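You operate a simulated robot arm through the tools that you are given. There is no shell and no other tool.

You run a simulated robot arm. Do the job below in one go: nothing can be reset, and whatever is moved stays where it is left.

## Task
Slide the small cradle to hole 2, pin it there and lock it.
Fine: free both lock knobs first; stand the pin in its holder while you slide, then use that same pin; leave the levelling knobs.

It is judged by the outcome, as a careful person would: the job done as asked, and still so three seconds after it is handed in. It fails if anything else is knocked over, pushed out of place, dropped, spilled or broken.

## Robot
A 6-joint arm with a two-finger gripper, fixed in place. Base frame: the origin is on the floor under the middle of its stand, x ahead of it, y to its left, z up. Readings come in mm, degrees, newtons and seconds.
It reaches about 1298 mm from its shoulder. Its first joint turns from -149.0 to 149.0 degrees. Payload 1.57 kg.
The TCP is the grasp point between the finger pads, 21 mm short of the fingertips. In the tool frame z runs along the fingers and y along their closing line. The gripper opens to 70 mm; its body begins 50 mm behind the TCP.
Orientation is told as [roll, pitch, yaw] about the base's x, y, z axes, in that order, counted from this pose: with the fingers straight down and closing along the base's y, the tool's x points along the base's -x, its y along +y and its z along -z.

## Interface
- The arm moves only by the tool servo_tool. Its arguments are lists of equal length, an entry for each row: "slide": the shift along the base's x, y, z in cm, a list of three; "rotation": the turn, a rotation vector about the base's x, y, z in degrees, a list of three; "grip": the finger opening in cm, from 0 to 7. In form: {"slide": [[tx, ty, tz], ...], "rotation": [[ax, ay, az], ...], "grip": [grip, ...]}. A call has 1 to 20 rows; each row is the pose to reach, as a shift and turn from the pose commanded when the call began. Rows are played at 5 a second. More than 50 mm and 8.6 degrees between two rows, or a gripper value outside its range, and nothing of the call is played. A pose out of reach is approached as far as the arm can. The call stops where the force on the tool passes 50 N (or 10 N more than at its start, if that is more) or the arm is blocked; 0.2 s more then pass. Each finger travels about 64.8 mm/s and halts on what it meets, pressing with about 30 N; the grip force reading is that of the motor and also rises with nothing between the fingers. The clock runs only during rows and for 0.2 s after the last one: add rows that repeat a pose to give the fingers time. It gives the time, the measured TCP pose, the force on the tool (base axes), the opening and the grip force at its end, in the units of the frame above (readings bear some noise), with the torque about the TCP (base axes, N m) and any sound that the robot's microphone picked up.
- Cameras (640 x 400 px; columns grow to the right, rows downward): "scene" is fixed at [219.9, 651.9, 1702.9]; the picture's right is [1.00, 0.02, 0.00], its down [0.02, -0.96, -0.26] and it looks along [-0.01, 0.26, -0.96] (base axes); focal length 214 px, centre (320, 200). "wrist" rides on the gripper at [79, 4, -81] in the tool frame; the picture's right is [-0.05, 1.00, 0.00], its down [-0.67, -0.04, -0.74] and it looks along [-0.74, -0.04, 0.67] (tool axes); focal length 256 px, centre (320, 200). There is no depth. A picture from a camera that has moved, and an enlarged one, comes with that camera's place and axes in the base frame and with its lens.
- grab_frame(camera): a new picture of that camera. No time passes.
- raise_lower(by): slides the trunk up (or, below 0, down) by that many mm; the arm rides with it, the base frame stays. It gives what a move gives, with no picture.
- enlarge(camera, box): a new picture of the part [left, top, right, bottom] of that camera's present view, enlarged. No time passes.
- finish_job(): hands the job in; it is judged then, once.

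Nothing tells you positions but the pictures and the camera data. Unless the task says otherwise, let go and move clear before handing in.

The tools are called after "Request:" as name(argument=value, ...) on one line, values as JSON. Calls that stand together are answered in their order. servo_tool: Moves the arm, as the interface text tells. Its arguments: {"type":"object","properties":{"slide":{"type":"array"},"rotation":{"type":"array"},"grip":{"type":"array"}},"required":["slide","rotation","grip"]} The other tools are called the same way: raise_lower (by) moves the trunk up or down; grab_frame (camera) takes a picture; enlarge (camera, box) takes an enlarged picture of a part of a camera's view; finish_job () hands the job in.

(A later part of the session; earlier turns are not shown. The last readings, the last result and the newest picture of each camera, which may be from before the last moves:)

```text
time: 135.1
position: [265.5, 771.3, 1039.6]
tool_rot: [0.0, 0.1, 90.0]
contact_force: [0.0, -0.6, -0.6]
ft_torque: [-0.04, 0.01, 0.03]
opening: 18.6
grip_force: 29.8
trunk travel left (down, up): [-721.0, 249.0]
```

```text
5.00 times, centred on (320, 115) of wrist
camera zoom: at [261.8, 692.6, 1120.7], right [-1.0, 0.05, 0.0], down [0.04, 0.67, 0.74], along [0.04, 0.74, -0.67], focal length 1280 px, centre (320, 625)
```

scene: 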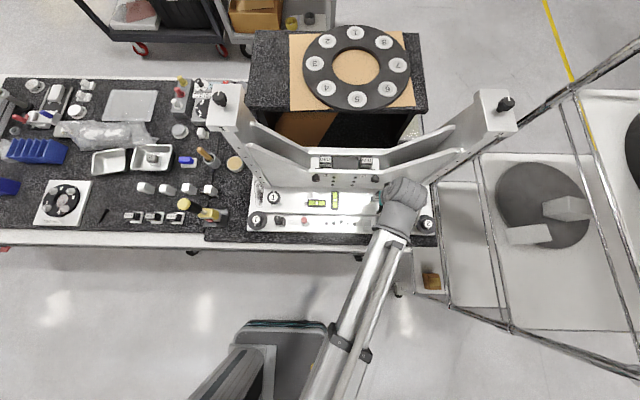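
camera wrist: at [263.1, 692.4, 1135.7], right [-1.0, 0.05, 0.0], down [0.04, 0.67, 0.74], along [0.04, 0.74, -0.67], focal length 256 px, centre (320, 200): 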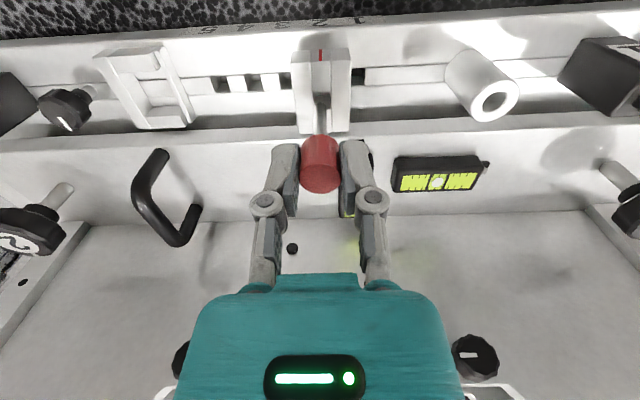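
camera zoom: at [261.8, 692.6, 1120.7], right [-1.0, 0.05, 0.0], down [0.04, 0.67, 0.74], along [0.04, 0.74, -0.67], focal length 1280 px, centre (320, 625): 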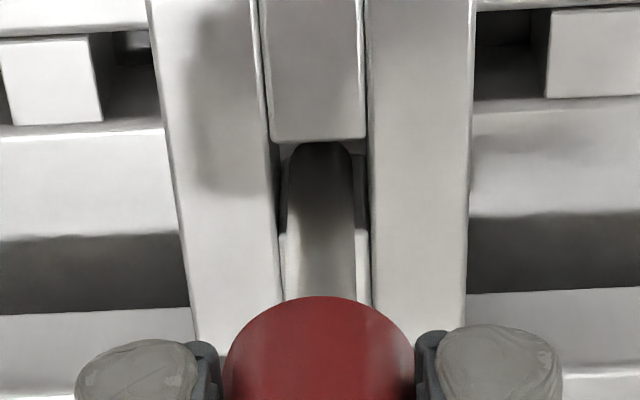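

No force; the tip is in the block's hole. Continuing down toward the strip's hole 2.

Request:
raise_lower(by=-20)

Request:
raise_lower(by=-8)

Request:
enlarge(camera="wrist", box=[240, 80, 400, 205])

```text
time: 135.8
position: [265.8, 771.3, 1020.7]
tool_rot: [-0.1, 0.1, 90.0]
contact_force: [-0.4, 0.5, -0.2]
ft_torque: [0.01, 0.0, 0.03]
opening: 18.7
grip_force: 30.1
trunk travel left (down, up): [-701.0, 269.0]
```

```text
time: 136.3
position: [264.8, 772.1, 1011.8]
tool_rot: [0.0, 0.1, 90.0]
contact_force: [-0.5, -0.6, -0.9]
ft_torque: [-0.01, -0.02, 0.0]
opening: 18.6
grip_force: 29.8
trunk travel left (down, up): [-693.0, 277.0]
```

```text
3.20 times, centred on (320, 142) of wrist
camera zoom: at [261.8, 692.6, 1092.7], right [-1.0, 0.05, 0.0], down [0.04, 0.67, 0.74], along [0.04, 0.74, -0.67], focal length 819 px, centre (320, 384)
```

zoom: 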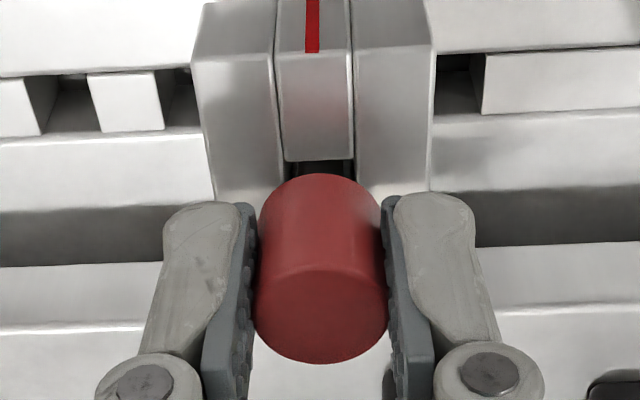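

Request:
raise_lower(by=-7)

Request:
enlarge(camera="wrist", box=[240, 80, 400, 205])

```text
time: 136.9
position: [266.0, 771.4, 1004.6]
tool_rot: [0.1, 0.2, 90.0]
contact_force: [0.2, 0.2, 0.5]
ft_torque: [-0.02, -0.03, -0.02]
opening: 18.4
grip_force: 30.3
trunk travel left (down, up): [-686.0, 284.0]
```

```text
3.20 times, centred on (320, 142) of wrist
camera zoom: at [261.8, 692.6, 1085.6], right [-1.0, 0.05, 0.0], down [0.04, 0.67, 0.74], along [0.04, 0.74, -0.67], focal length 819 px, centre (320, 384)
```

zoom: 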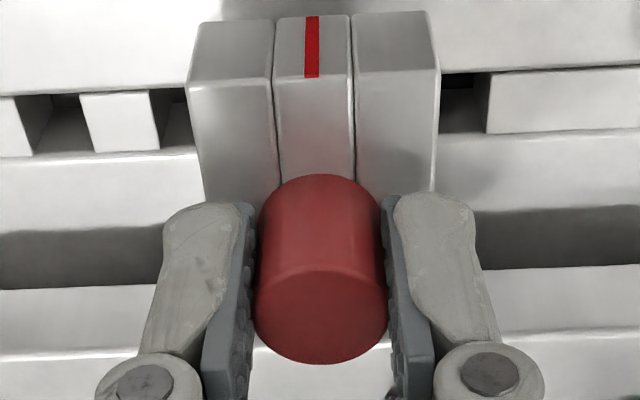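

Almost seated; a final 1.5 mm down, then release.

Request:
raise_lower(by=-1.5)

Request:
servo_tool(slide=[[0, 0, 0], [0, 0, 0], [0, 0, 0], [0, 0, 0], [0, 0, 0]], rotation=[[0, 0, 0], [0, 0, 0], [0, 0, 0], [0, 0, 0], [0, 0, 0]], grip=[1.9, 2.2, 3, 4, 5])

Request:
raise_lower(by=75)

Request:
grab_frame(camera="wrist")

Request:
enlarge(camera="wrist", box=[240, 20, 400, 140])

```text
time: 137.4
position: [265.2, 771.4, 1003.9]
tool_rot: [0.0, 0.0, 90.0]
contact_force: [2.8, 5.9, 20.5]
ft_torque: [0.15, -0.03, 0.02]
opening: 18.5
grip_force: 29.9
trunk travel left (down, up): [-685.0, 285.0]
```

```text
time: 138.6
position: [265.0, 770.9, 1003.0]
tool_rot: [0.0, 0.1, 90.0]
contact_force: [-0.4, -0.2, 0.0]
ft_torque: [0.0, -0.01, -0.02]
opening: 49.9
grip_force: 0.0
trunk travel left (down, up): [-685.0, 285.0]
```

```text
time: 139.7
position: [265.6, 772.0, 1078.3]
tool_rot: [0.0, 0.1, 90.0]
contact_force: [-0.3, -0.8, -0.1]
ft_torque: [0.0, -0.01, 0.03]
opening: 50.0
grip_force: 0.0
trunk travel left (down, up): [-760.0, 210.0]
```

```text
taken
camera wrist: at [261.8, 692.8, 1159.0], right [-1.0, 0.05, 0.0], down [0.04, 0.67, 0.74], along [0.04, 0.74, -0.67], focal length 256 px, centre (320, 200)
```

wrist: 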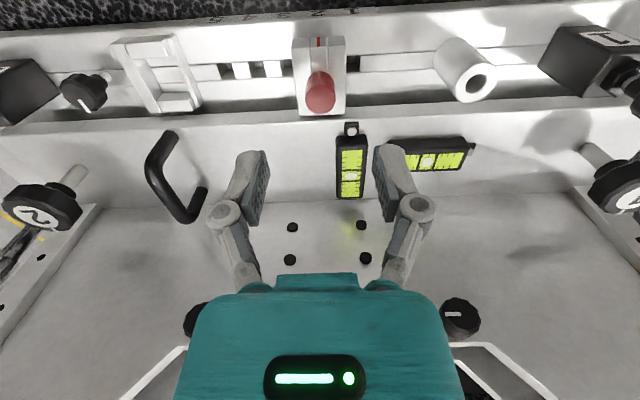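

```text
3.33 times, centred on (320, 80) of wrist
camera zoom: at [261.8, 692.8, 1159.0], right [-1.0, 0.05, 0.0], down [0.04, 0.67, 0.74], along [0.04, 0.74, -0.67], focal length 853 px, centre (320, 600)
```

zoom: 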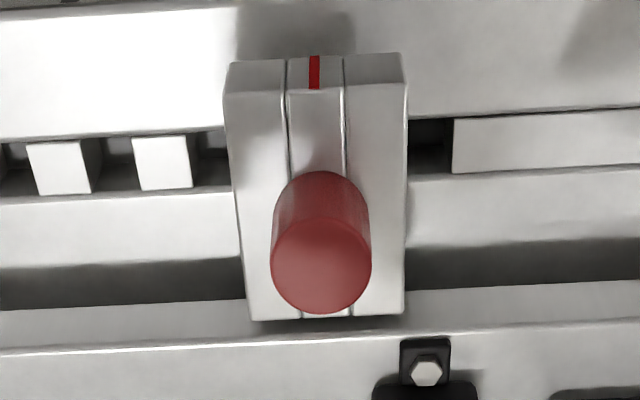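

The pin is seated at hole 2 with its head on the block. Now I'll go back to lock knob 1 and tighten it clockwise.

Request:
servo_tool(slide=[[-2.4, 0, 0], [-4.8, 0, 0], [-7.2, 0, 0], [-9.6, -0.1, 0], [-12, -0.1, 0], [-14.4, -0.1, 0], [-16.8, -0.2, 0], [-19.2, -0.2, 0], [-21.6, -0.2, 0], [-24, -0.28, 0], [-25.93, -0.28, 0], [-25.93, -0.28, 0]], rotation=[[0, 0, 8], [0, 0, 16], [0, 0, 24], [0, 0, 32], [0, 0, 40], [0, 0, 48], [0, 0, 56], [0, 0, 64], [0, 0, 72], [0, 0, 80], [0, 0, 85], [0, 0, 85]], grip=[6, 7, 7, 7, 7, 7, 7, 7, 7, 7, 7, 7])

Request:
enlarge(camera="wrist", box=[200, 20, 440, 170])

Request:
enlarge(camera="scene", box=[300, 188, 380, 238])

```text
time: 142.3
position: [5.3, 768.5, 1079.3]
tool_rot: [0.0, 0.1, 175.0]
contact_force: [-0.9, 0.5, -0.3]
ft_torque: [-0.03, 0.0, 0.0]
opening: 70.2
grip_force: 0.0
trunk travel left (down, up): [-760.0, 210.0]
```

```text
2.67 times, centred on (320, 95) of wrist
camera zoom: at [84.7, 758.1, 1159.1], right [-0.14, -0.99, 0.0], down [-0.66, 0.09, 0.74], along [-0.74, 0.1, -0.67], focal length 683 px, centre (320, 480)
```

zoom: 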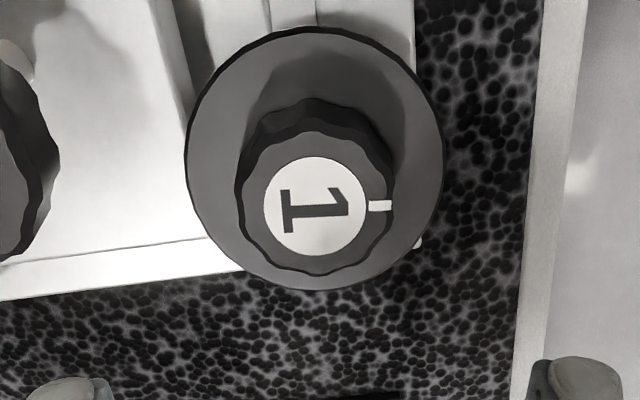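

```text
8.00 times, centred on (340, 213) of scene
camera zoom: at [219.9, 651.9, 1702.9], right [1.0, 0.02, 0.0], down [0.02, -0.96, -0.26], along [-0.01, 0.26, -0.96], focal length 1716 px, centre (160, 96)
```

zoom: 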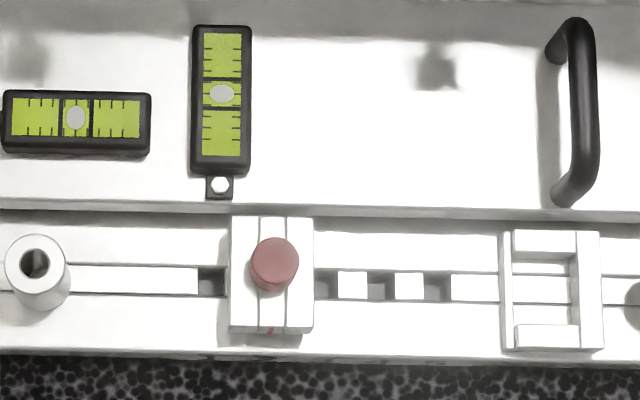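

Everything looks right at the block. Aligning is good on knob 1; lowering and gripping to tighten it.

Request:
raise_lower(by=-68)

Request:
servo_tool(slide=[[0, 0, 0], [0, 0, 0], [0, 0, 0], [0, 0, 0], [0, 0, 0]], rotation=[[0, 0, 0], [0, 0, 0], [0, 0, 0], [0, 0, 0], [0, 0, 0]], grip=[5.5, 4.5, 3.5, 3, 3])

Request:
enlarge(camera="wrist", box=[200, 80, 440, 230])

```text
time: 143.4
position: [5.3, 768.3, 1010.2]
tool_rot: [0.0, 0.2, 175.0]
contact_force: [-0.1, 0.4, 0.7]
ft_torque: [-0.04, -0.01, 0.03]
opening: 69.7
grip_force: 0.1
trunk travel left (down, up): [-692.0, 278.0]
```

```text
time: 144.6
position: [5.5, 771.0, 1010.0]
tool_rot: [-0.1, 0.2, 175.0]
contact_force: [1.0, 11.2, 5.6]
ft_torque: [0.3, 0.01, -0.02]
opening: 39.2
grip_force: 31.6
trunk travel left (down, up): [-692.0, 278.0]
```

```text
2.67 times, centred on (320, 155) of wrist
camera zoom: at [85.0, 759.1, 1090.9], right [-0.14, -0.99, 0.0], down [-0.66, 0.09, 0.74], along [-0.74, 0.1, -0.67], focal length 683 px, centre (320, 320)
```

zoom: 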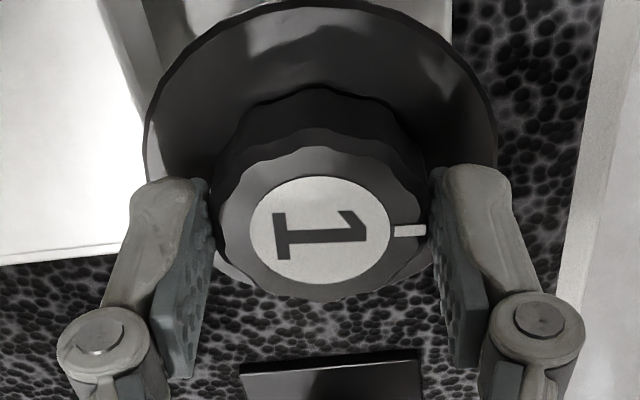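

Gripped. Turning clockwise about 95°.

Request:
servo_tool(slide=[[0, 0, 0], [0, 0, 0], [0, 0, 0], [0, 0, 0], [0, 0, 0], [0, 0, 0], [0, 0, 0], [0, 0, 0], [0, 0, 0], [0, 0, 0], [0, 0, 0], [0, 0, 0], [0, 0, 0], [0, 0, 0]], rotation=[[0, 0, -7], [0, 0, -14], [0, 0, -21], [0, 0, -28], [0, 0, -35], [0, 0, -42], [0, 0, -49], [0, 0, -56], [0, 0, -63], [0, 0, -70], [0, 0, -77], [0, 0, -84], [0, 0, -91], [0, 0, -95]], grip=[3, 3, 3, 3, 3, 3, 3, 3, 3, 3, 3, 3, 3, 3])

Request:
enlarge(camera="wrist", box=[200, 80, 440, 230])

```text
time: 147.6
position: [4.9, 768.3, 1009.8]
tool_rot: [0.0, 0.1, 79.9]
contact_force: [-8.8, 12.0, 3.8]
ft_torque: [1.01, 0.14, 0.09]
opening: 38.7
grip_force: 31.6
trunk travel left (down, up): [-692.0, 278.0]
```

```text
2.67 times, centred on (320, 155) of wrist
camera zoom: at [-12.3, 692.1, 1090.5], right [-0.97, 0.23, 0.0], down [0.15, 0.65, 0.74], along [0.17, 0.72, -0.67], focal length 683 px, centre (320, 320)
```

zoom: 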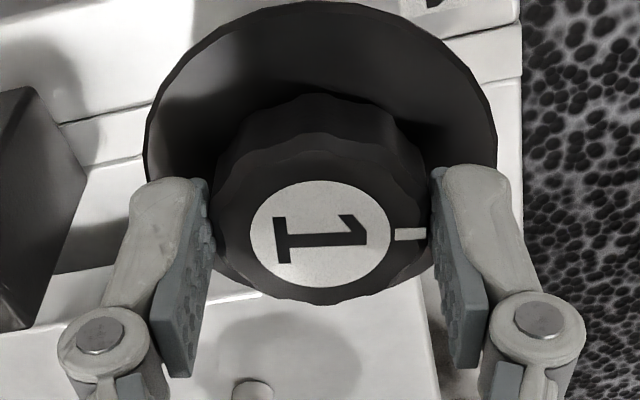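

Request:
servo_tool(slide=[[0, 0, 0], [0, 0, 0], [0, 0, 0], [0, 0, 0], [0, 0, 0], [0, 0, 0], [0, 0, 0], [0, 0, 0], [0, 0, 0], [0, 0, 0], [0, 0, 0], [0, 0, 0], [0, 0, 0], [0.05, 0, 0]], rotation=[[0, 0, 0], [0, 0, 0], [0, 0, 8], [0, 0, 16], [0, 0, 24], [0, 0, 32], [0, 0, 40], [0, 0, 48], [0, 0, 56], [0, 0, 64], [0, 0, 72], [0, 0, 80], [0, 0, 86], [0, 0, 86]], grip=[5, 7, 7, 7, 7, 7, 7, 7, 7, 7, 7, 7, 7, 7])

Request:
raise_lower(by=-2)

Request:
servo_tool(slide=[[0, 0, 0], [0, 0, 0], [0, 0, 0], [0, 0, 0], [0, 0, 0], [0, 0, 0], [0, 0, 0], [0, 0, 0], [0, 0, 0], [0, 0, 0], [0, 0, 0], [0, 0, 0], [0, 0, 0], [0, 0, 0], [0, 0, 0]], rotation=[[0, 0, 0], [0, 0, 0], [0, 0, 0], [0, 0, 0], [0, 0, 0], [0, 0, -7], [0, 0, -14], [0, 0, -21], [0, 0, -28], [0, 0, -35], [0, 0, -42], [0, 0, -49], [0, 0, -56], [0, 0, -63], [0, 0, -66]], grip=[5.5, 4.5, 3.5, 3, 3, 3, 3, 3, 3, 3, 3, 3, 3, 3, 3])

Request:
enlarge(camera="wrist", box=[200, 80, 440, 230])

```text
time: 150.6
position: [5.4, 767.3, 1009.8]
tool_rot: [0.0, 0.1, 166.2]
contact_force: [0.1, 0.0, -0.4]
ft_torque: [0.0, -0.02, 0.0]
opening: 70.0
grip_force: 0.0
trunk travel left (down, up): [-692.0, 278.0]
```

```text
time: 151.1
position: [7.2, 768.0, 1007.8]
tool_rot: [0.1, 0.2, 165.9]
contact_force: [0.4, 0.0, 0.1]
ft_torque: [0.0, 0.0, -0.03]
opening: 69.9
grip_force: 0.0
trunk travel left (down, up): [-690.0, 280.0]
```

```text
time: 154.3
position: [5.6, 767.1, 1008.3]
tool_rot: [0.0, 0.2, 99.9]
contact_force: [-3.9, 7.9, 0.4]
ft_torque: [0.47, 0.24, 0.08]
opening: 39.5
grip_force: 32.1
trunk travel left (down, up): [-690.0, 280.0]
```

```text
2.67 times, centred on (320, 155) of wrist
camera zoom: at [15.9, 689.7, 1088.6], right [-0.99, -0.12, 0.0], down [-0.08, 0.66, 0.74], along [-0.09, 0.74, -0.67], focal length 683 px, centre (320, 320)
```

zoom: 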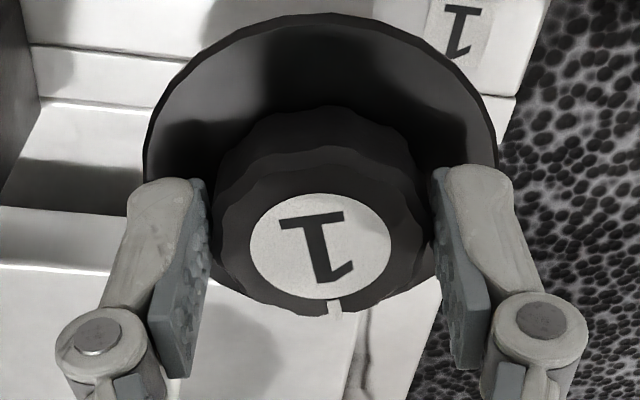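

Knob 1 is about 17° short of its original mark. Tightening the rest until it resists.

Request:
servo_tool(slide=[[0, 0, 0], [0, 0, 0], [0, 0, 0], [0, 0, 0], [0, 0, 0], [0, 0, 0]], rotation=[[0, 0, -6], [0, 0, -12], [0, 0, -17], [0, 0, -21], [0, 0, -26], [0, 0, -30]], grip=[3, 3, 3, 3, 3, 3])

Request:
enlarge(camera="wrist", box=[200, 80, 440, 230])

```text
time: 155.7
position: [3.0, 767.1, 1008.0]
tool_rot: [0.0, 0.2, 70.1]
contact_force: [-15.7, -3.7, -9.8]
ft_torque: [-0.12, 0.4, 0.77]
opening: 39.1
grip_force: 31.8
trunk travel left (down, up): [-690.0, 280.0]
```

```text
2.67 times, centred on (320, 155) of wrist
camera zoom: at [-26.2, 694.3, 1088.9], right [-0.92, 0.39, 0.0], down [0.26, 0.62, 0.74], along [0.29, 0.68, -0.67], focal length 683 px, centre (320, 320)
```

zoom: 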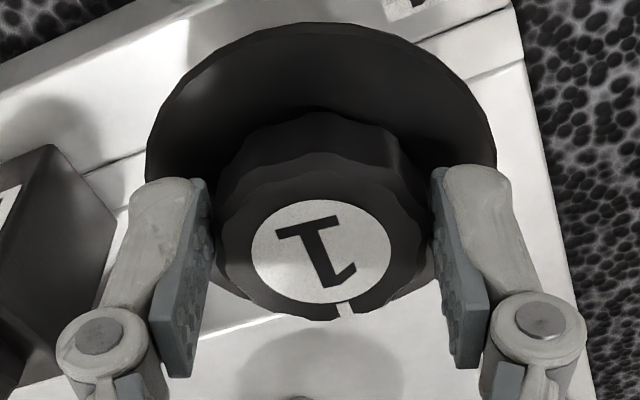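

Knob 1 is tight (0.77 N·m, slightly past its original mark). Releasing and checking, then on to knob 2.

Request:
servo_tool(slide=[[0, 0, 0], [0, 0, 0], [0, 0, 0]], rotation=[[0, 0, 0], [0, 0, 0], [0, 0, 0]], grip=[5, 7, 7])

Request:
enlarge(camera="wrist", box=[200, 80, 440, 230])

Request:
raise_lower(by=75)

Request:
servo_tool(slide=[[3.5, 0, 0], [7, 0, 0], [10.5, 0, 0], [14, 0, 0], [17.5, 0, 0], [21, 0, 0], [24.5, 0, 0], [28, 0, 0], [31.5, 0, 0], [35, 0, 0], [38.5, 0, 0], [42, 0, 0], [45.5, 0, 0], [49, 0, 0], [52.5, 0, 0], [56, 0, 0], [57.0, 0.2, 0], [57.0, 0.2, 0]], rotation=[[0, 0, 7], [0, 0, 14], [0, 0, 21], [0, 0, 28], [0, 0, 35], [0, 0, 42], [0, 0, 49], [0, 0, 56], [0, 0, 63], [0, 0, 70], [0, 0, 77], [0, 0, 84], [0, 0, 91], [0, 0, 98], [0, 0, 103], [0, 0, 105], [0, 0, 105], [0, 0, 105]], grip=[7, 7, 7, 7, 7, 7, 7, 7, 7, 7, 7, 7, 7, 7, 7, 7, 7, 7])

Request:
enlarge(camera="wrist", box=[200, 20, 440, 170])

Request:
enlarge(camera="scene", box=[246, 208, 310, 248])

```text
time: 156.5
position: [5.8, 768.5, 1008.2]
tool_rot: [0.0, 0.1, 70.0]
contact_force: [0.0, -0.7, -0.3]
ft_torque: [0.0, 0.01, 0.0]
opening: 69.7
grip_force: 0.1
trunk travel left (down, up): [-690.0, 280.0]
```

```text
2.67 times, centred on (320, 155) of wrist
camera zoom: at [-23.9, 694.8, 1089.1], right [-0.92, 0.39, 0.0], down [0.26, 0.61, 0.74], along [0.29, 0.68, -0.67], focal length 683 px, centre (320, 320)
```

zoom: 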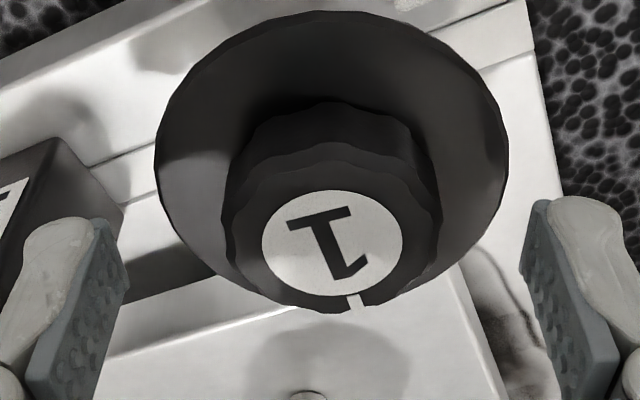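

```text
time: 157.6
position: [5.5, 767.5, 1082.9]
tool_rot: [0.0, 0.0, 70.0]
contact_force: [0.4, 0.0, -0.5]
ft_torque: [0.01, 0.0, 0.0]
opening: 69.9
grip_force: 0.1
trunk travel left (down, up): [-765.0, 205.0]
```

```text
time: 161.4
position: [576.6, 769.9, 1084.0]
tool_rot: [-0.1, 0.0, 174.9]
contact_force: [-0.1, 0.7, 0.7]
ft_torque: [0.0, 0.01, 0.03]
opening: 70.1
grip_force: 0.0
trunk travel left (down, up): [-765.0, 205.0]
```

```text
2.67 times, centred on (320, 95) of wrist
camera zoom: at [656.0, 760.8, 1164.1], right [-0.14, -0.99, 0.0], down [-0.66, 0.09, 0.74], along [-0.74, 0.1, -0.67], focal length 683 px, centre (320, 480)
```

zoom: 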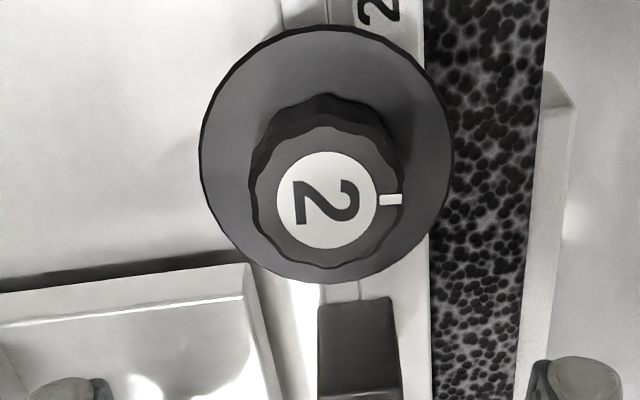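

```text
10.00 times, centred on (278, 228) of scene
camera zoom: at [219.9, 651.9, 1702.9], right [1.0, 0.02, 0.0], down [0.02, -0.96, -0.26], along [-0.01, 0.26, -0.96], focal length 2145 px, centre (740, -80)
```

zoom: 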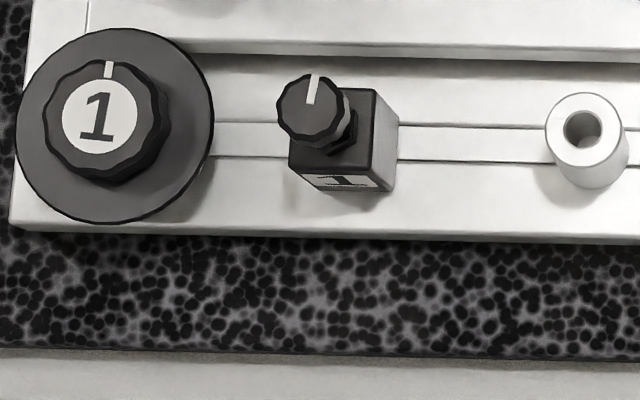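

Knob 1's mark sits back at its tight position. Now centring on knob 2 and gripping it.

Request:
servo_tool(slide=[[-0.12, -0.15, 0], [-0.12, -0.15, 0]], rotation=[[0, 0, 0], [0, 0, 0]], grip=[7, 7])

Request:
raise_lower(by=-73)

Request:
servo_tool(slide=[[0, 0, 0], [0, 0, 0], [0, 0, 0], [0, 0, 0], [0, 0, 0]], rotation=[[0, 0, 0], [0, 0, 0], [0, 0, 0], [0, 0, 0], [0, 0, 0]], grip=[5.5, 4.5, 3.5, 3, 3])

Request:
servo_tool(slide=[[0, 0, 0], [0, 0, 0], [0, 0, 0], [0, 0, 0], [0, 0, 0], [0, 0, 0], [0, 0, 0], [0, 0, 0], [0, 0, 0], [0, 0, 0], [0, 0, 0], [0, 0, 0], [0, 0, 0], [0, 0, 0]], rotation=[[0, 0, -7], [0, 0, -14], [0, 0, -21], [0, 0, -28], [0, 0, -35], [0, 0, -42], [0, 0, -49], [0, 0, -56], [0, 0, -63], [0, 0, -70], [0, 0, -77], [0, 0, -84], [0, 0, -91], [0, 0, -95]], grip=[3, 3, 3, 3, 3, 3, 3, 3, 3, 3, 3, 3, 3, 3])

Request:
enlarge(camera="wrist", box=[200, 80, 440, 230])

```text
time: 162.0
position: [575.0, 769.7, 1083.6]
tool_rot: [0.0, 0.1, 175.0]
contact_force: [0.2, 0.1, 0.1]
ft_torque: [0.01, -0.01, 0.0]
opening: 69.9
grip_force: 0.1
trunk travel left (down, up): [-765.0, 205.0]
```

```text
time: 163.1
position: [574.6, 768.9, 1010.6]
tool_rot: [-0.1, 0.1, 175.0]
contact_force: [-0.9, 0.0, 0.0]
ft_torque: [0.02, 0.02, -0.01]
opening: 69.9
grip_force: 0.0
trunk travel left (down, up): [-692.0, 278.0]
```

```text
time: 164.3
position: [574.6, 769.8, 1011.4]
tool_rot: [0.0, 0.1, 174.9]
contact_force: [2.2, 5.0, 4.9]
ft_torque: [0.21, -0.05, 0.01]
opening: 38.9
grip_force: 32.1
trunk travel left (down, up): [-692.0, 278.0]
```

```text
time: 167.3
position: [575.5, 770.0, 1010.5]
tool_rot: [0.0, 0.1, 79.9]
contact_force: [-4.8, 2.7, -0.1]
ft_torque: [0.29, 0.01, 0.04]
opening: 39.2
grip_force: 32.1
trunk travel left (down, up): [-692.0, 278.0]
```

```text
2.67 times, centred on (320, 155) of wrist
camera zoom: at [557.9, 692.7, 1091.1], right [-0.97, 0.23, 0.0], down [0.15, 0.65, 0.74], along [0.17, 0.72, -0.67], focal length 683 px, centre (320, 320)
```

zoom: 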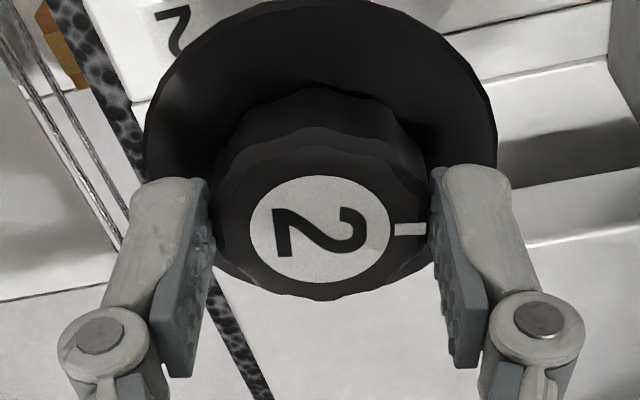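

Half done; re-gripping for the rest of knob 2.

Request:
servo_tool(slide=[[0, 0, 0], [0, 0, 0], [0, 0, 0], [0, 0, 0], [0, 0, 0], [0, 0, 0], [0, 0, 0], [0, 0, 0], [0, 0, 0], [0, 0, 0], [0, 0, 0], [0, 0, 0], [0, 0, 0], [0, 0, 0]], rotation=[[0, 0, 0], [0, 0, 0], [0, 0, 8], [0, 0, 16], [0, 0, 24], [0, 0, 32], [0, 0, 40], [0, 0, 48], [0, 0, 56], [0, 0, 64], [0, 0, 72], [0, 0, 80], [0, 0, 86], [0, 0, 86]], grip=[5, 7, 7, 7, 7, 7, 7, 7, 7, 7, 7, 7, 7, 7])

Request:
raise_lower(by=-2)

Request:
servo_tool(slide=[[0, 0, 0], [0, 0, 0], [0, 0, 0], [0, 0, 0], [0, 0, 0], [0, 0, 0], [0, 0, 0], [0, 0, 0], [0, 0, 0], [0, 0, 0], [0, 0, 0], [0, 0, 0], [0, 0, 0], [0, 0, 0], [0, 0, 0], [0, 0, 0]], rotation=[[0, 0, 0], [0, 0, 0], [0, 0, 0], [0, 0, 0], [0, 0, 0], [0, 0, -7], [0, 0, -14], [0, 0, -21], [0, 0, -28], [0, 0, -35], [0, 0, -42], [0, 0, -49], [0, 0, -56], [0, 0, -63], [0, 0, -70], [0, 0, -70]], grip=[5.5, 4.5, 3.5, 3, 3, 3, 3, 3, 3, 3, 3, 3, 3, 3, 3, 3])

Request:
enlarge(camera="wrist", box=[200, 80, 440, 230])

```text
time: 170.3
position: [575.5, 769.7, 1010.0]
tool_rot: [0.0, 0.1, 166.1]
contact_force: [0.5, -0.7, 0.3]
ft_torque: [-0.02, 0.02, 0.0]
opening: 70.1
grip_force: 0.1
trunk travel left (down, up): [-692.0, 278.0]
```

```text
time: 170.8
position: [575.5, 769.7, 1008.0]
tool_rot: [0.0, 0.1, 166.0]
contact_force: [-0.3, -0.7, 1.2]
ft_torque: [-0.02, -0.02, -0.03]
opening: 70.0
grip_force: 0.1
trunk travel left (down, up): [-690.0, 280.0]
```

```text
time: 174.2
position: [574.4, 770.1, 1007.8]
tool_rot: [0.0, 0.1, 95.9]
contact_force: [-1.4, 1.0, -0.5]
ft_torque: [0.67, 0.25, -0.06]
opening: 39.6
grip_force: 32.3
trunk travel left (down, up): [-690.0, 280.0]
```

```text
2.67 times, centred on (320, 155) of wrist
camera zoom: at [580.0, 691.0, 1089.1], right [-1.0, -0.05, 0.0], down [-0.03, 0.67, 0.74], along [-0.04, 0.74, -0.67], focal length 683 px, centre (320, 320)
```

zoom: 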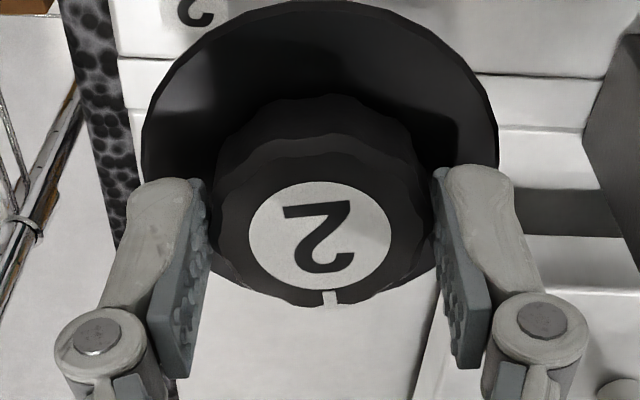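

Request:
servo_tool(slide=[[0, 0, 0], [0, 0, 0], [0, 0, 0], [0, 0, 0], [0, 0, 0], [0, 0, 0]], rotation=[[0, 0, -5], [0, 0, -10], [0, 0, -15], [0, 0, -20], [0, 0, -24], [0, 0, -27]], grip=[3, 3, 3, 3, 3, 3])

Request:
enlarge(camera="wrist", box=[200, 80, 440, 230])

```text
time: 175.7
position: [574.2, 770.8, 1007.4]
tool_rot: [0.0, 0.0, 69.0]
contact_force: [-2.6, -0.5, -1.3]
ft_torque: [-0.06, 0.04, 0.78]
opening: 39.5
grip_force: 32.1
trunk travel left (down, up): [-690.0, 280.0]
```

```text
2.67 times, centred on (320, 155) of wrist
camera zoom: at [543.6, 698.0, 1089.0], right [-0.91, 0.41, 0.0], down [0.27, 0.61, 0.74], along [0.3, 0.68, -0.67], focal length 683 px, centre (320, 320)
```

zoom: 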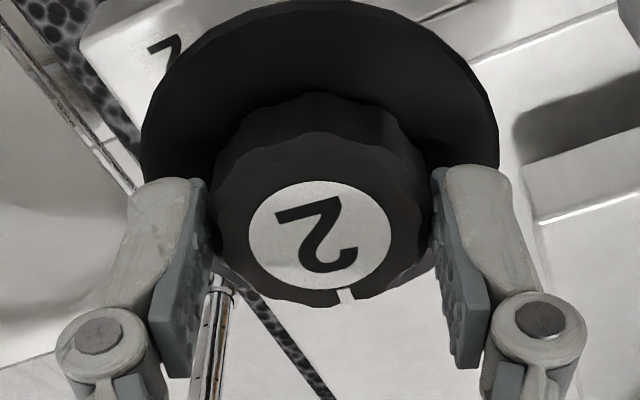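

Knob 2 is tight as well (0.78 N·m). I'll release and go restore cube knob 1 to its original mark, since I had turned it while testing.

Request:
servo_tool(slide=[[0, 0, 0], [0, 0, 0], [0, 0, 0]], rotation=[[0, 0, 0], [0, 0, 0], [0, 0, 0]], grip=[5, 7, 7])

Request:
raise_lower(by=80)

Request:
enlarge(camera="wrist", box=[200, 20, 440, 170])

Request:
servo_tool(slide=[[-4, 0, 0], [-8, 0, 0], [-12, 0, 0], [-16, 0, 0], [-20, 0, 0], [-24, 0, 0], [-28, 0, 0], [-32, 0, 0], [-36, 0, 0], [-40, 0, 0], [-44, 0, 0], [-47, 0, 0], [-49.2, 0, 0], [-49.2, 0, 0]], rotation=[[0, 0, 3], [0, 0, 6], [0, 0, 9], [0, 0, 12], [0, 0, 15], [0, 0, 16], [0, 0, 16], [0, 0, 16], [0, 0, 16], [0, 0, 16], [0, 0, 16], [0, 0, 16], [0, 0, 16], [0, 0, 16]], grip=[6, 6, 6, 6, 6, 6, 6, 6, 6, 6, 6, 5.5, 5.5, 5.5])

Request:
enlarge(camera="wrist", box=[230, 60, 410, 180])

Request:
enlarge(camera="scene", box=[376, 208, 440, 248])

```text
time: 176.4
position: [575.2, 770.4, 1008.4]
tool_rot: [0.0, 0.1, 68.9]
contact_force: [-0.6, 0.8, -0.3]
ft_torque: [0.0, 0.01, -0.03]
opening: 69.7
grip_force: 0.1
trunk travel left (down, up): [-690.0, 280.0]
```

```text
time: 177.6
position: [574.3, 770.9, 1088.5]
tool_rot: [0.0, 0.2, 69.0]
contact_force: [-0.2, -0.1, 0.4]
ft_torque: [0.01, 0.0, -0.02]
opening: 70.0
grip_force: 0.1
trunk travel left (down, up): [-770.0, 200.0]
```

```text
2.67 times, centred on (320, 95) of wrist
camera zoom: at [543.9, 698.0, 1169.0], right [-0.91, 0.41, 0.0], down [0.27, 0.61, 0.74], along [0.3, 0.68, -0.67], focal length 683 px, centre (320, 480)
```

zoom: 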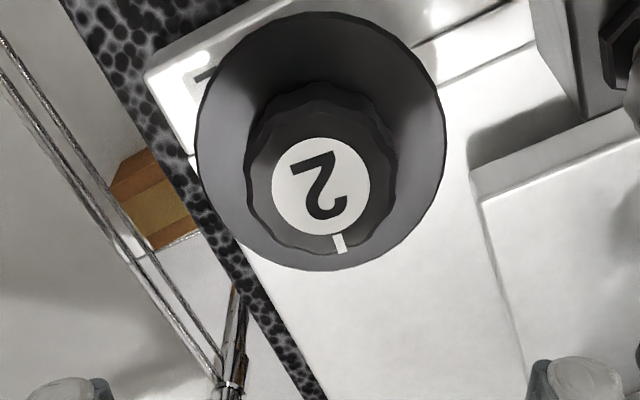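

```text
time: 180.6
position: [84.5, 765.6, 1088.3]
tool_rot: [-0.1, 0.1, 85.0]
contact_force: [0.2, -0.3, 0.3]
ft_torque: [0.01, 0.0, -0.01]
opening: 55.2
grip_force: 0.1
trunk travel left (down, up): [-770.0, 200.0]
```

```text
3.33 times, centred on (320, 120) of wrist
camera zoom: at [73.7, 689.7, 1169.1], right [-0.99, 0.14, 0.0], down [0.09, 0.66, 0.74], along [0.1, 0.74, -0.67], focal length 853 px, centre (320, 467)
```

zoom: 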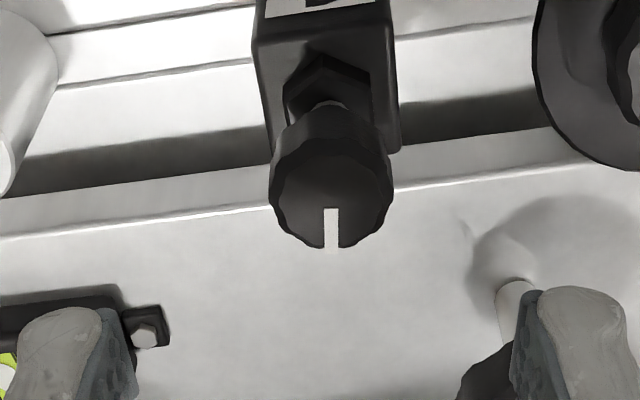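

```text
10.00 times, centred on (408, 228) of scene
camera zoom: at [219.9, 651.9, 1702.9], right [1.0, 0.02, 0.0], down [0.02, -0.96, -0.26], along [-0.01, 0.26, -0.96], focal length 2145 px, centre (-560, -80)
```

zoom: 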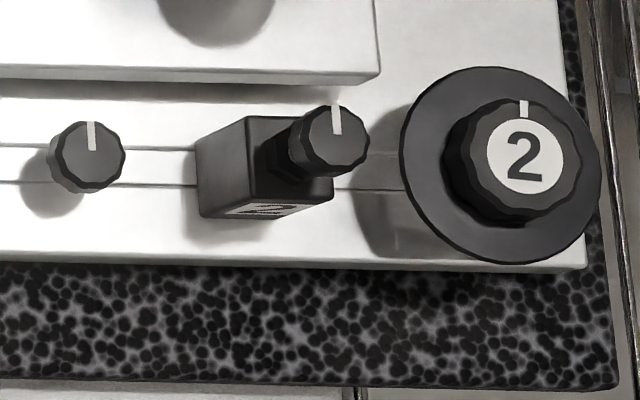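

Request:
enlarge(camera="wrist", box=[295, 100, 355, 140])

Request:
grab_frame(camera="wrist")

```text
10.00 times, centred on (325, 120) of wrist
camera zoom: at [73.7, 689.7, 1169.1], right [-0.99, 0.14, 0.0], down [0.09, 0.66, 0.74], along [0.1, 0.74, -0.67], focal length 2560 px, centre (270, 1000)
```

zoom: 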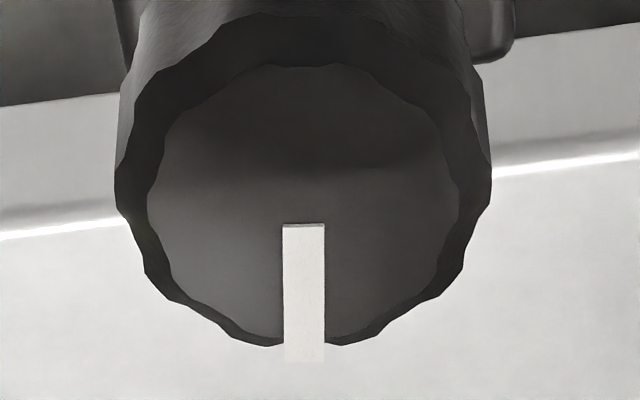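

```text
taken
camera wrist: at [73.7, 689.7, 1169.1], right [-0.99, 0.14, 0.0], down [0.09, 0.66, 0.74], along [0.1, 0.74, -0.67], focal length 256 px, centre (320, 200)
```

wrist: 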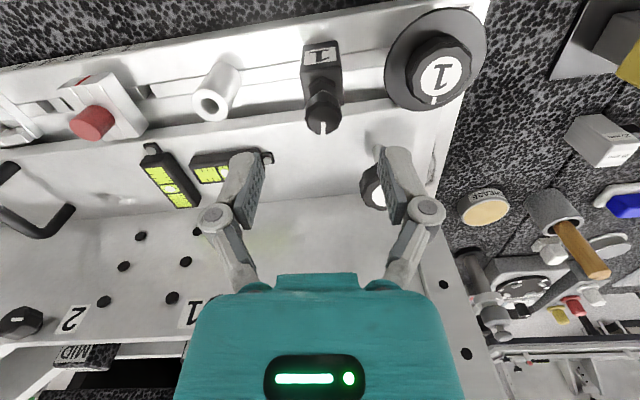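

Cube knob 1's mark is at ~83° instead of ~90°, so I need about +7°. Aligning and gripping it again.

Request:
servo_tool(slide=[[-0.18, 0.18, 0], [-0.18, 0.18, 0]], rotation=[[0, 0, 0], [0, 0, 0]], grip=[5.5, 5.5])

Request:
raise_lower(by=-60)

Request:
servo_tool(slide=[[0, 0, 0], [0, 0, 0], [0, 0, 0], [0, 0, 0], [0, 0, 0]], rotation=[[0, 0, 0], [0, 0, 0], [0, 0, 0], [0, 0, 0], [0, 0, 0]], grip=[4, 3, 2, 1.5, 1.5])

Request:
servo_tool(slide=[[0, 0, 0], [0, 0, 0], [0, 0, 0]], rotation=[[0, 0, 4], [0, 0, 7.3], [0, 0, 7.3]], grip=[1.5, 1.5, 1.5])

Request:
servo_tool(slide=[[0, 0, 0], [0, 0, 0], [0, 0, 0]], rotation=[[0, 0, 0], [0, 0, 0], [0, 0, 0]], grip=[3, 5, 5.5])

Request:
raise_lower(by=60)

Request:
enlarge(camera="wrist", box=[295, 100, 355, 140])

```text
time: 181.2
position: [82.7, 771.1, 1089.0]
tool_rot: [0.0, 0.2, 85.1]
contact_force: [-0.3, 0.3, -0.3]
ft_torque: [0.01, 0.02, -0.01]
opening: 55.0
grip_force: 0.0
trunk travel left (down, up): [-770.0, 200.0]
```

```text
time: 182.2
position: [82.7, 770.8, 1029.2]
tool_rot: [0.1, 0.1, 85.0]
contact_force: [-1.2, -0.3, 0.4]
ft_torque: [-0.03, -0.01, -0.02]
opening: 54.8
grip_force: 0.1
trunk travel left (down, up): [-710.0, 260.0]
```

```text
time: 183.4
position: [82.1, 770.1, 1028.2]
tool_rot: [0.0, 0.1, 85.0]
contact_force: [-5.1, 0.9, 1.7]
ft_torque: [-0.05, 0.08, -0.02]
opening: 21.1
grip_force: 32.2
trunk travel left (down, up): [-710.0, 260.0]
```

```text
time: 184.2
position: [81.8, 769.4, 1028.0]
tool_rot: [-0.1, 0.1, 92.4]
contact_force: [-8.1, -2.5, -1.7]
ft_torque: [0.34, 0.08, 0.01]
opening: 21.0
grip_force: 32.2
trunk travel left (down, up): [-710.0, 260.0]
```

```text
time: 185.0
position: [82.8, 770.7, 1028.2]
tool_rot: [0.0, 0.1, 92.3]
contact_force: [-0.9, 0.0, 0.0]
ft_torque: [0.03, 0.02, -0.02]
opening: 54.7
grip_force: 0.1
trunk travel left (down, up): [-710.0, 260.0]
```

```text
time: 186.0
position: [83.6, 771.6, 1087.8]
tool_rot: [0.0, 0.1, 92.4]
contact_force: [-0.9, -0.3, -0.5]
ft_torque: [0.02, 0.03, -0.01]
opening: 55.1
grip_force: 0.1
trunk travel left (down, up): [-770.0, 200.0]
```

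```text
10.00 times, centred on (325, 120) of wrist
camera zoom: at [83.0, 691.9, 1169.1], right [-1.0, 0.01, 0.0], down [0.01, 0.67, 0.74], along [0.01, 0.74, -0.67], focal length 2560 px, centre (270, 1000)
```

zoom: 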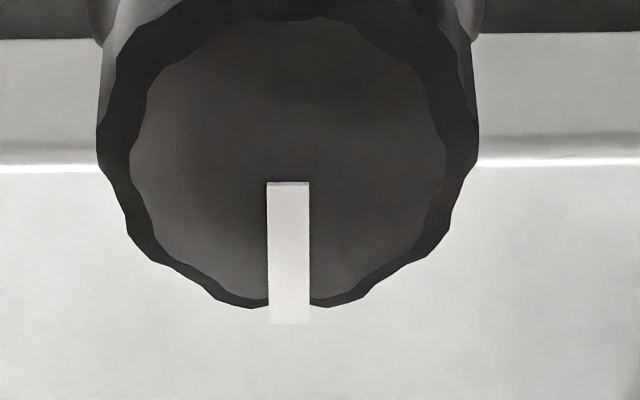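

Cube knob 1 is restored (mark ≈90°). Now I'll check the lock by gently nudging the handle: it should no longer move.

Request:
servo_tool(slide=[[4, 0, 0], [8, 0, 0], [12, 0, 0], [16, 0, 0], [20, 0, 0], [24, 0, 0], [28, 0, 0], [30.8, 0.4, 0], [30.8, 0.4, 0]], rotation=[[0, 0, -2.3], [0, 0, -2.3], [0, 0, -2.3], [0, 0, -2.3], [0, 0, -2.3], [0, 0, -2.3], [0, 0, -2.3], [0, 0, -2.3], [0, 0, -2.3]], grip=[5, 5, 5, 5, 5, 5, 5, 5, 5])

Request:
raise_lower(by=10)

Request:
servo_tool(slide=[[0, 1.5, 0.2], [0, 3.5, 0.4], [0, 5.5, 0.4], [0, 5.9, 0.4]], rotation=[[6, 0, 0], [12, 0, 0], [12, 0, 0], [12, 0, 0]], grip=[5, 5, 5, 5])

Request:
grab_frame(camera="wrist")

Request:
enlarge(camera="scene", box=[246, 208, 310, 248])

```text
time: 188.0
position: [390.4, 775.8, 1088.0]
tool_rot: [0.0, 0.1, 90.0]
contact_force: [0.2, 0.4, -1.2]
ft_torque: [-0.01, 0.0, -0.04]
opening: 49.7
grip_force: 0.1
trunk travel left (down, up): [-770.0, 200.0]
```

```text
time: 188.6
position: [389.9, 776.2, 1098.5]
tool_rot: [0.0, 0.1, 90.1]
contact_force: [-0.9, 0.8, -0.3]
ft_torque: [0.02, 0.02, 0.0]
opening: 50.1
grip_force: 0.1
trunk travel left (down, up): [-780.0, 190.0]
```

```text
time: 189.6
position: [390.0, 833.8, 1103.2]
tool_rot: [0.0, -12.1, 90.0]
contact_force: [0.4, -0.2, 0.3]
ft_torque: [-0.02, 0.03, 0.01]
opening: 49.9
grip_force: 0.1
trunk travel left (down, up): [-780.0, 190.0]
```

```text
taken
camera wrist: at [386.1, 741.4, 1164.8], right [-1.0, 0.05, 0.01], down [0.04, 0.5, 0.87], along [0.04, 0.87, -0.5], focal length 256 px, centre (320, 200)
```

wrist: 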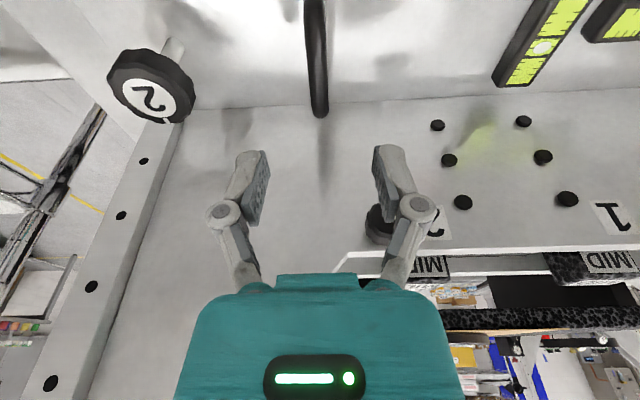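

```text
10.00 times, centred on (278, 228) of scene
camera zoom: at [219.9, 651.9, 1702.9], right [1.0, 0.02, 0.0], down [0.02, -0.96, -0.26], along [-0.01, 0.26, -0.96], focal length 2145 px, centre (740, -80)
```

zoom: 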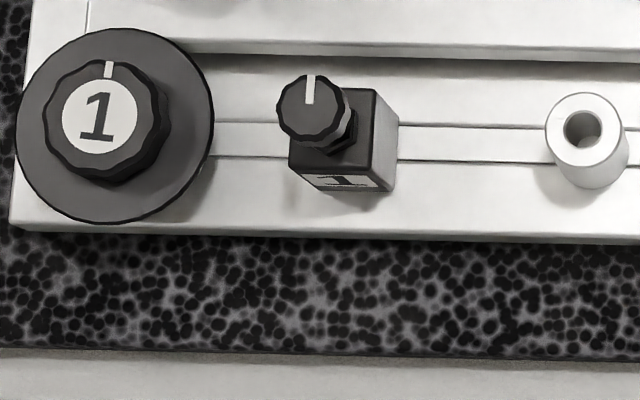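

Request:
raise_lower(by=-93)

Request:
servo_tool(slide=[[0, 0, 0], [0, 0, 0], [0, 0, 0], [0, 0, 0], [0, 0, 0]], rotation=[[0, 0, 0], [0, 0, 0], [0, 0, 0], [0, 0, 0], [0, 0, 0]], grip=[4, 3, 2, 1.5, 1.2])

Request:
enlarge(camera="scene", box=[320, 214, 352, 234])

```text
time: 190.9
position: [388.8, 835.5, 1009.3]
tool_rot: [0.0, -12.0, 89.9]
contact_force: [-0.5, -0.6, 0.1]
ft_torque: [0.0, 0.03, -0.04]
opening: 50.0
grip_force: 0.1
trunk travel left (down, up): [-687.0, 283.0]
```

```text
time: 192.1
position: [389.5, 835.2, 1009.9]
tool_rot: [0.0, -11.9, 90.0]
contact_force: [-0.6, -0.1, -0.1]
ft_torque: [0.03, 0.01, 0.02]
opening: 11.9
grip_force: 0.1
trunk travel left (down, up): [-687.0, 283.0]
```

```text
16.00 times, centred on (336, 224) of scene
camera zoom: at [219.9, 651.9, 1702.9], right [1.0, 0.02, 0.0], down [0.02, -0.96, -0.26], along [-0.01, 0.26, -0.96], focal length 3432 px, centre (64, -184)
```

zoom: 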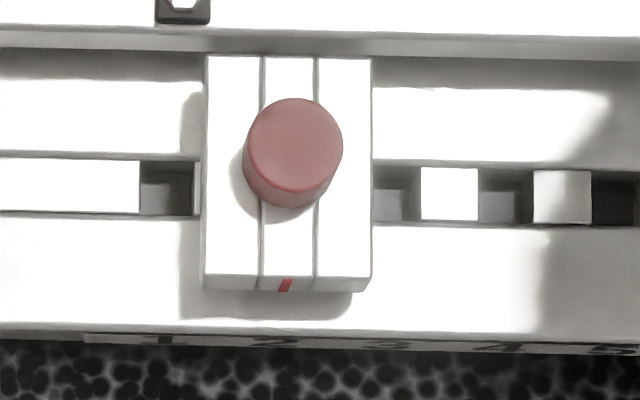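

The fingers straddle the bar without clamping. I'll nudge −x by a small amount and read the force.

Request:
servo_tool(slide=[[-0.04, 0, 0], [-0.08, 0, 0], [-0.12, 0, 0], [-0.15, 0, 0], [-0.15, 0, 0]], rotation=[[0, 0, 0], [0, 0, 0], [0, 0, 0], [0, 0, 0], [0, 0, 0]], grip=[1.2, 1.2, 1.2, 1.2, 1.2])

Request:
enlarge(camera="scene", box=[320, 214, 352, 234])

```text
time: 193.3
position: [389.0, 833.7, 1009.2]
tool_rot: [0.1, -11.8, 90.1]
contact_force: [0.4, 0.5, 0.0]
ft_torque: [0.0, 0.03, 0.01]
opening: 12.5
grip_force: 0.2
trunk travel left (down, up): [-687.0, 283.0]
```

```text
16.00 times, centred on (336, 224) of scene
camera zoom: at [219.9, 651.9, 1702.9], right [1.0, 0.02, 0.0], down [0.02, -0.96, -0.26], along [-0.01, 0.26, -0.96], focal length 3432 px, centre (64, -184)
```

zoom: 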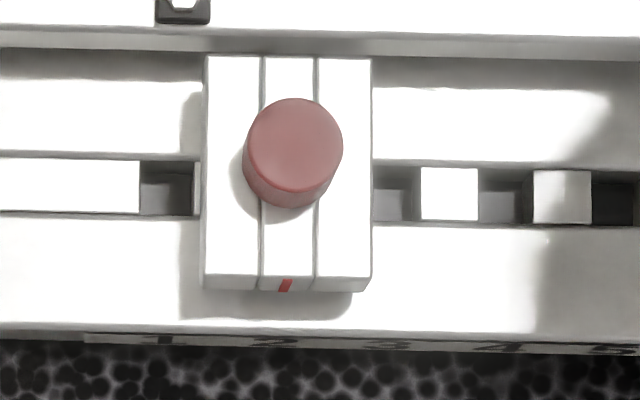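

Request:
servo_tool(slide=[[0, 0, 0], [0, 0, 0], [0, 0, 0]], rotation=[[0, 0, 0], [0, 0, 0], [0, 0, 0]], grip=[0.8, 0.5, 0.5])

Request:
servo_tool(slide=[[-0.05, 0, 0], [-0.1, 0, 0], [-0.15, 0, 0], [-0.2, 0, 0], [-0.2, 0, 0]], rotation=[[0, 0, 0], [0, 0, 0], [0, 0, 0], [0, 0, 0], [0, 0, 0]], grip=[0.5, 0.5, 0.5, 0.5, 0.5])

Request:
enlarge(camera="scene", box=[320, 214, 352, 234])

```text
time: 194.1
position: [390.0, 834.1, 1009.0]
tool_rot: [0.0, -12.0, 90.0]
contact_force: [4.2, 0.5, 0.1]
ft_torque: [0.19, 0.09, 0.01]
opening: 10.7
grip_force: 31.8
trunk travel left (down, up): [-687.0, 283.0]
```

```text
time: 195.3
position: [390.3, 834.5, 1008.7]
tool_rot: [0.1, -12.0, 89.9]
contact_force: [25.8, 4.3, 4.5]
ft_torque: [0.48, 0.23, -0.13]
opening: 11.1
grip_force: 31.8
trunk travel left (down, up): [-687.0, 283.0]
```

```text
16.00 times, centred on (336, 224) of scene
camera zoom: at [219.9, 651.9, 1702.9], right [1.0, 0.02, 0.0], down [0.02, -0.96, -0.26], along [-0.01, 0.26, -0.96], focal length 3432 px, centre (64, -184)
```

zoom: 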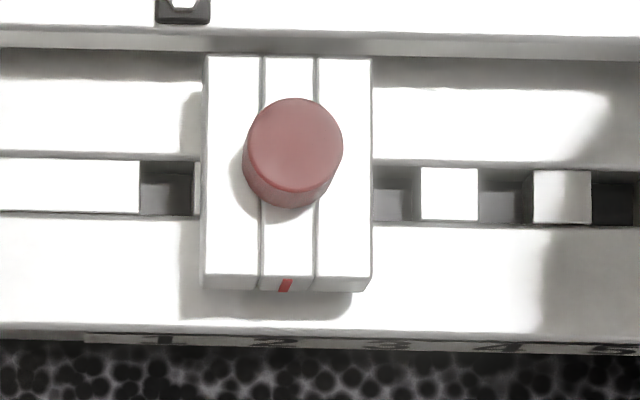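

25.8 N and no motion in that direction. Checking the other way as well, to distinguish the lock from pin contact.

Request:
servo_tool(slide=[[0.1, 0, 0], [0.2, 0, 0], [0.25, 0, 0], [0.3, 0, 0], [0.35, 0, 0], [0.35, 0, 0]], rotation=[[0, 0, 0], [0, 0, 0], [0, 0, 0], [0, 0, 0], [0, 0, 0], [0, 0, 0]], grip=[0.5, 0.5, 0.5, 0.5, 0.5, 0.5])

Request:
enlarge(camera="scene", box=[320, 214, 352, 234])

```text
time: 196.7
position: [389.7, 834.0, 1008.6]
tool_rot: [0.1, -12.0, 90.1]
contact_force: [3.1, -5.3, -4.7]
ft_torque: [0.32, 0.02, 0.02]
opening: 10.7
grip_force: 31.8
trunk travel left (down, up): [-687.0, 283.0]
```

```text
16.00 times, centred on (336, 224) of scene
camera zoom: at [219.9, 651.9, 1702.9], right [1.0, 0.02, 0.0], down [0.02, -0.96, -0.26], along [-0.01, 0.26, -0.96], focal length 3432 px, centre (64, -184)
```

zoom: 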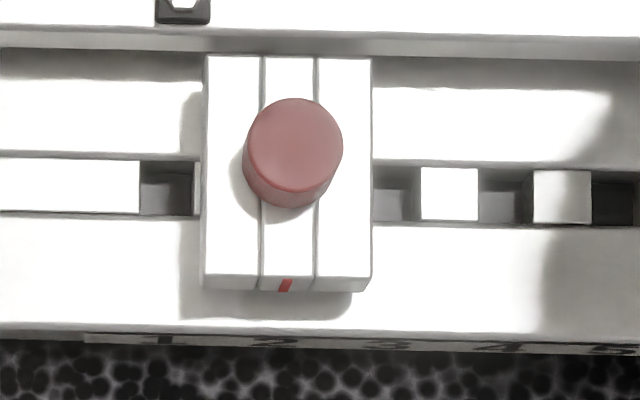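

Request:
servo_tool(slide=[[0.06, 0, 0], [0.12, 0, 0], [0.18, 0, 0], [0.24, 0, 0], [0.24, 0, 0]], rotation=[[0, 0, 0], [0, 0, 0], [0, 0, 0], [0, 0, 0], [0, 0, 0]], grip=[0.5, 0.5, 0.5, 0.5, 0.5])

Request:
enlarge(camera="scene", box=[320, 214, 352, 234])

```text
time: 197.9
position: [389.7, 835.3, 1010.5]
tool_rot: [0.2, -11.8, 90.0]
contact_force: [-18.2, -19.1, -19.6]
ft_torque: [0.24, -0.23, -0.12]
opening: 10.5
grip_force: 32.3
trunk travel left (down, up): [-687.0, 283.0]
```

```text
16.00 times, centred on (336, 224) of scene
camera zoom: at [219.9, 651.9, 1702.9], right [1.0, 0.02, 0.0], down [0.02, -0.96, -0.26], along [-0.01, 0.26, -0.96], focal length 3432 px, centre (64, -184)
```

zoom: 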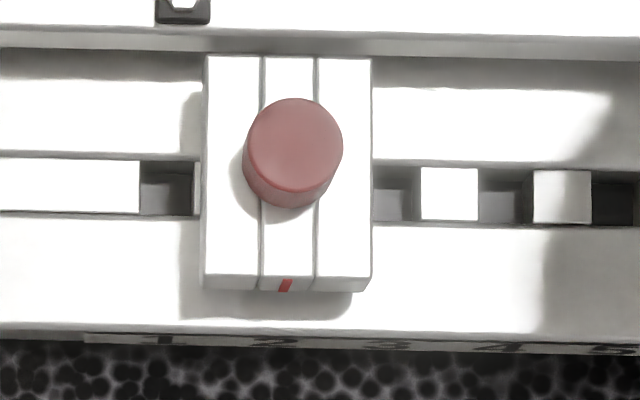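

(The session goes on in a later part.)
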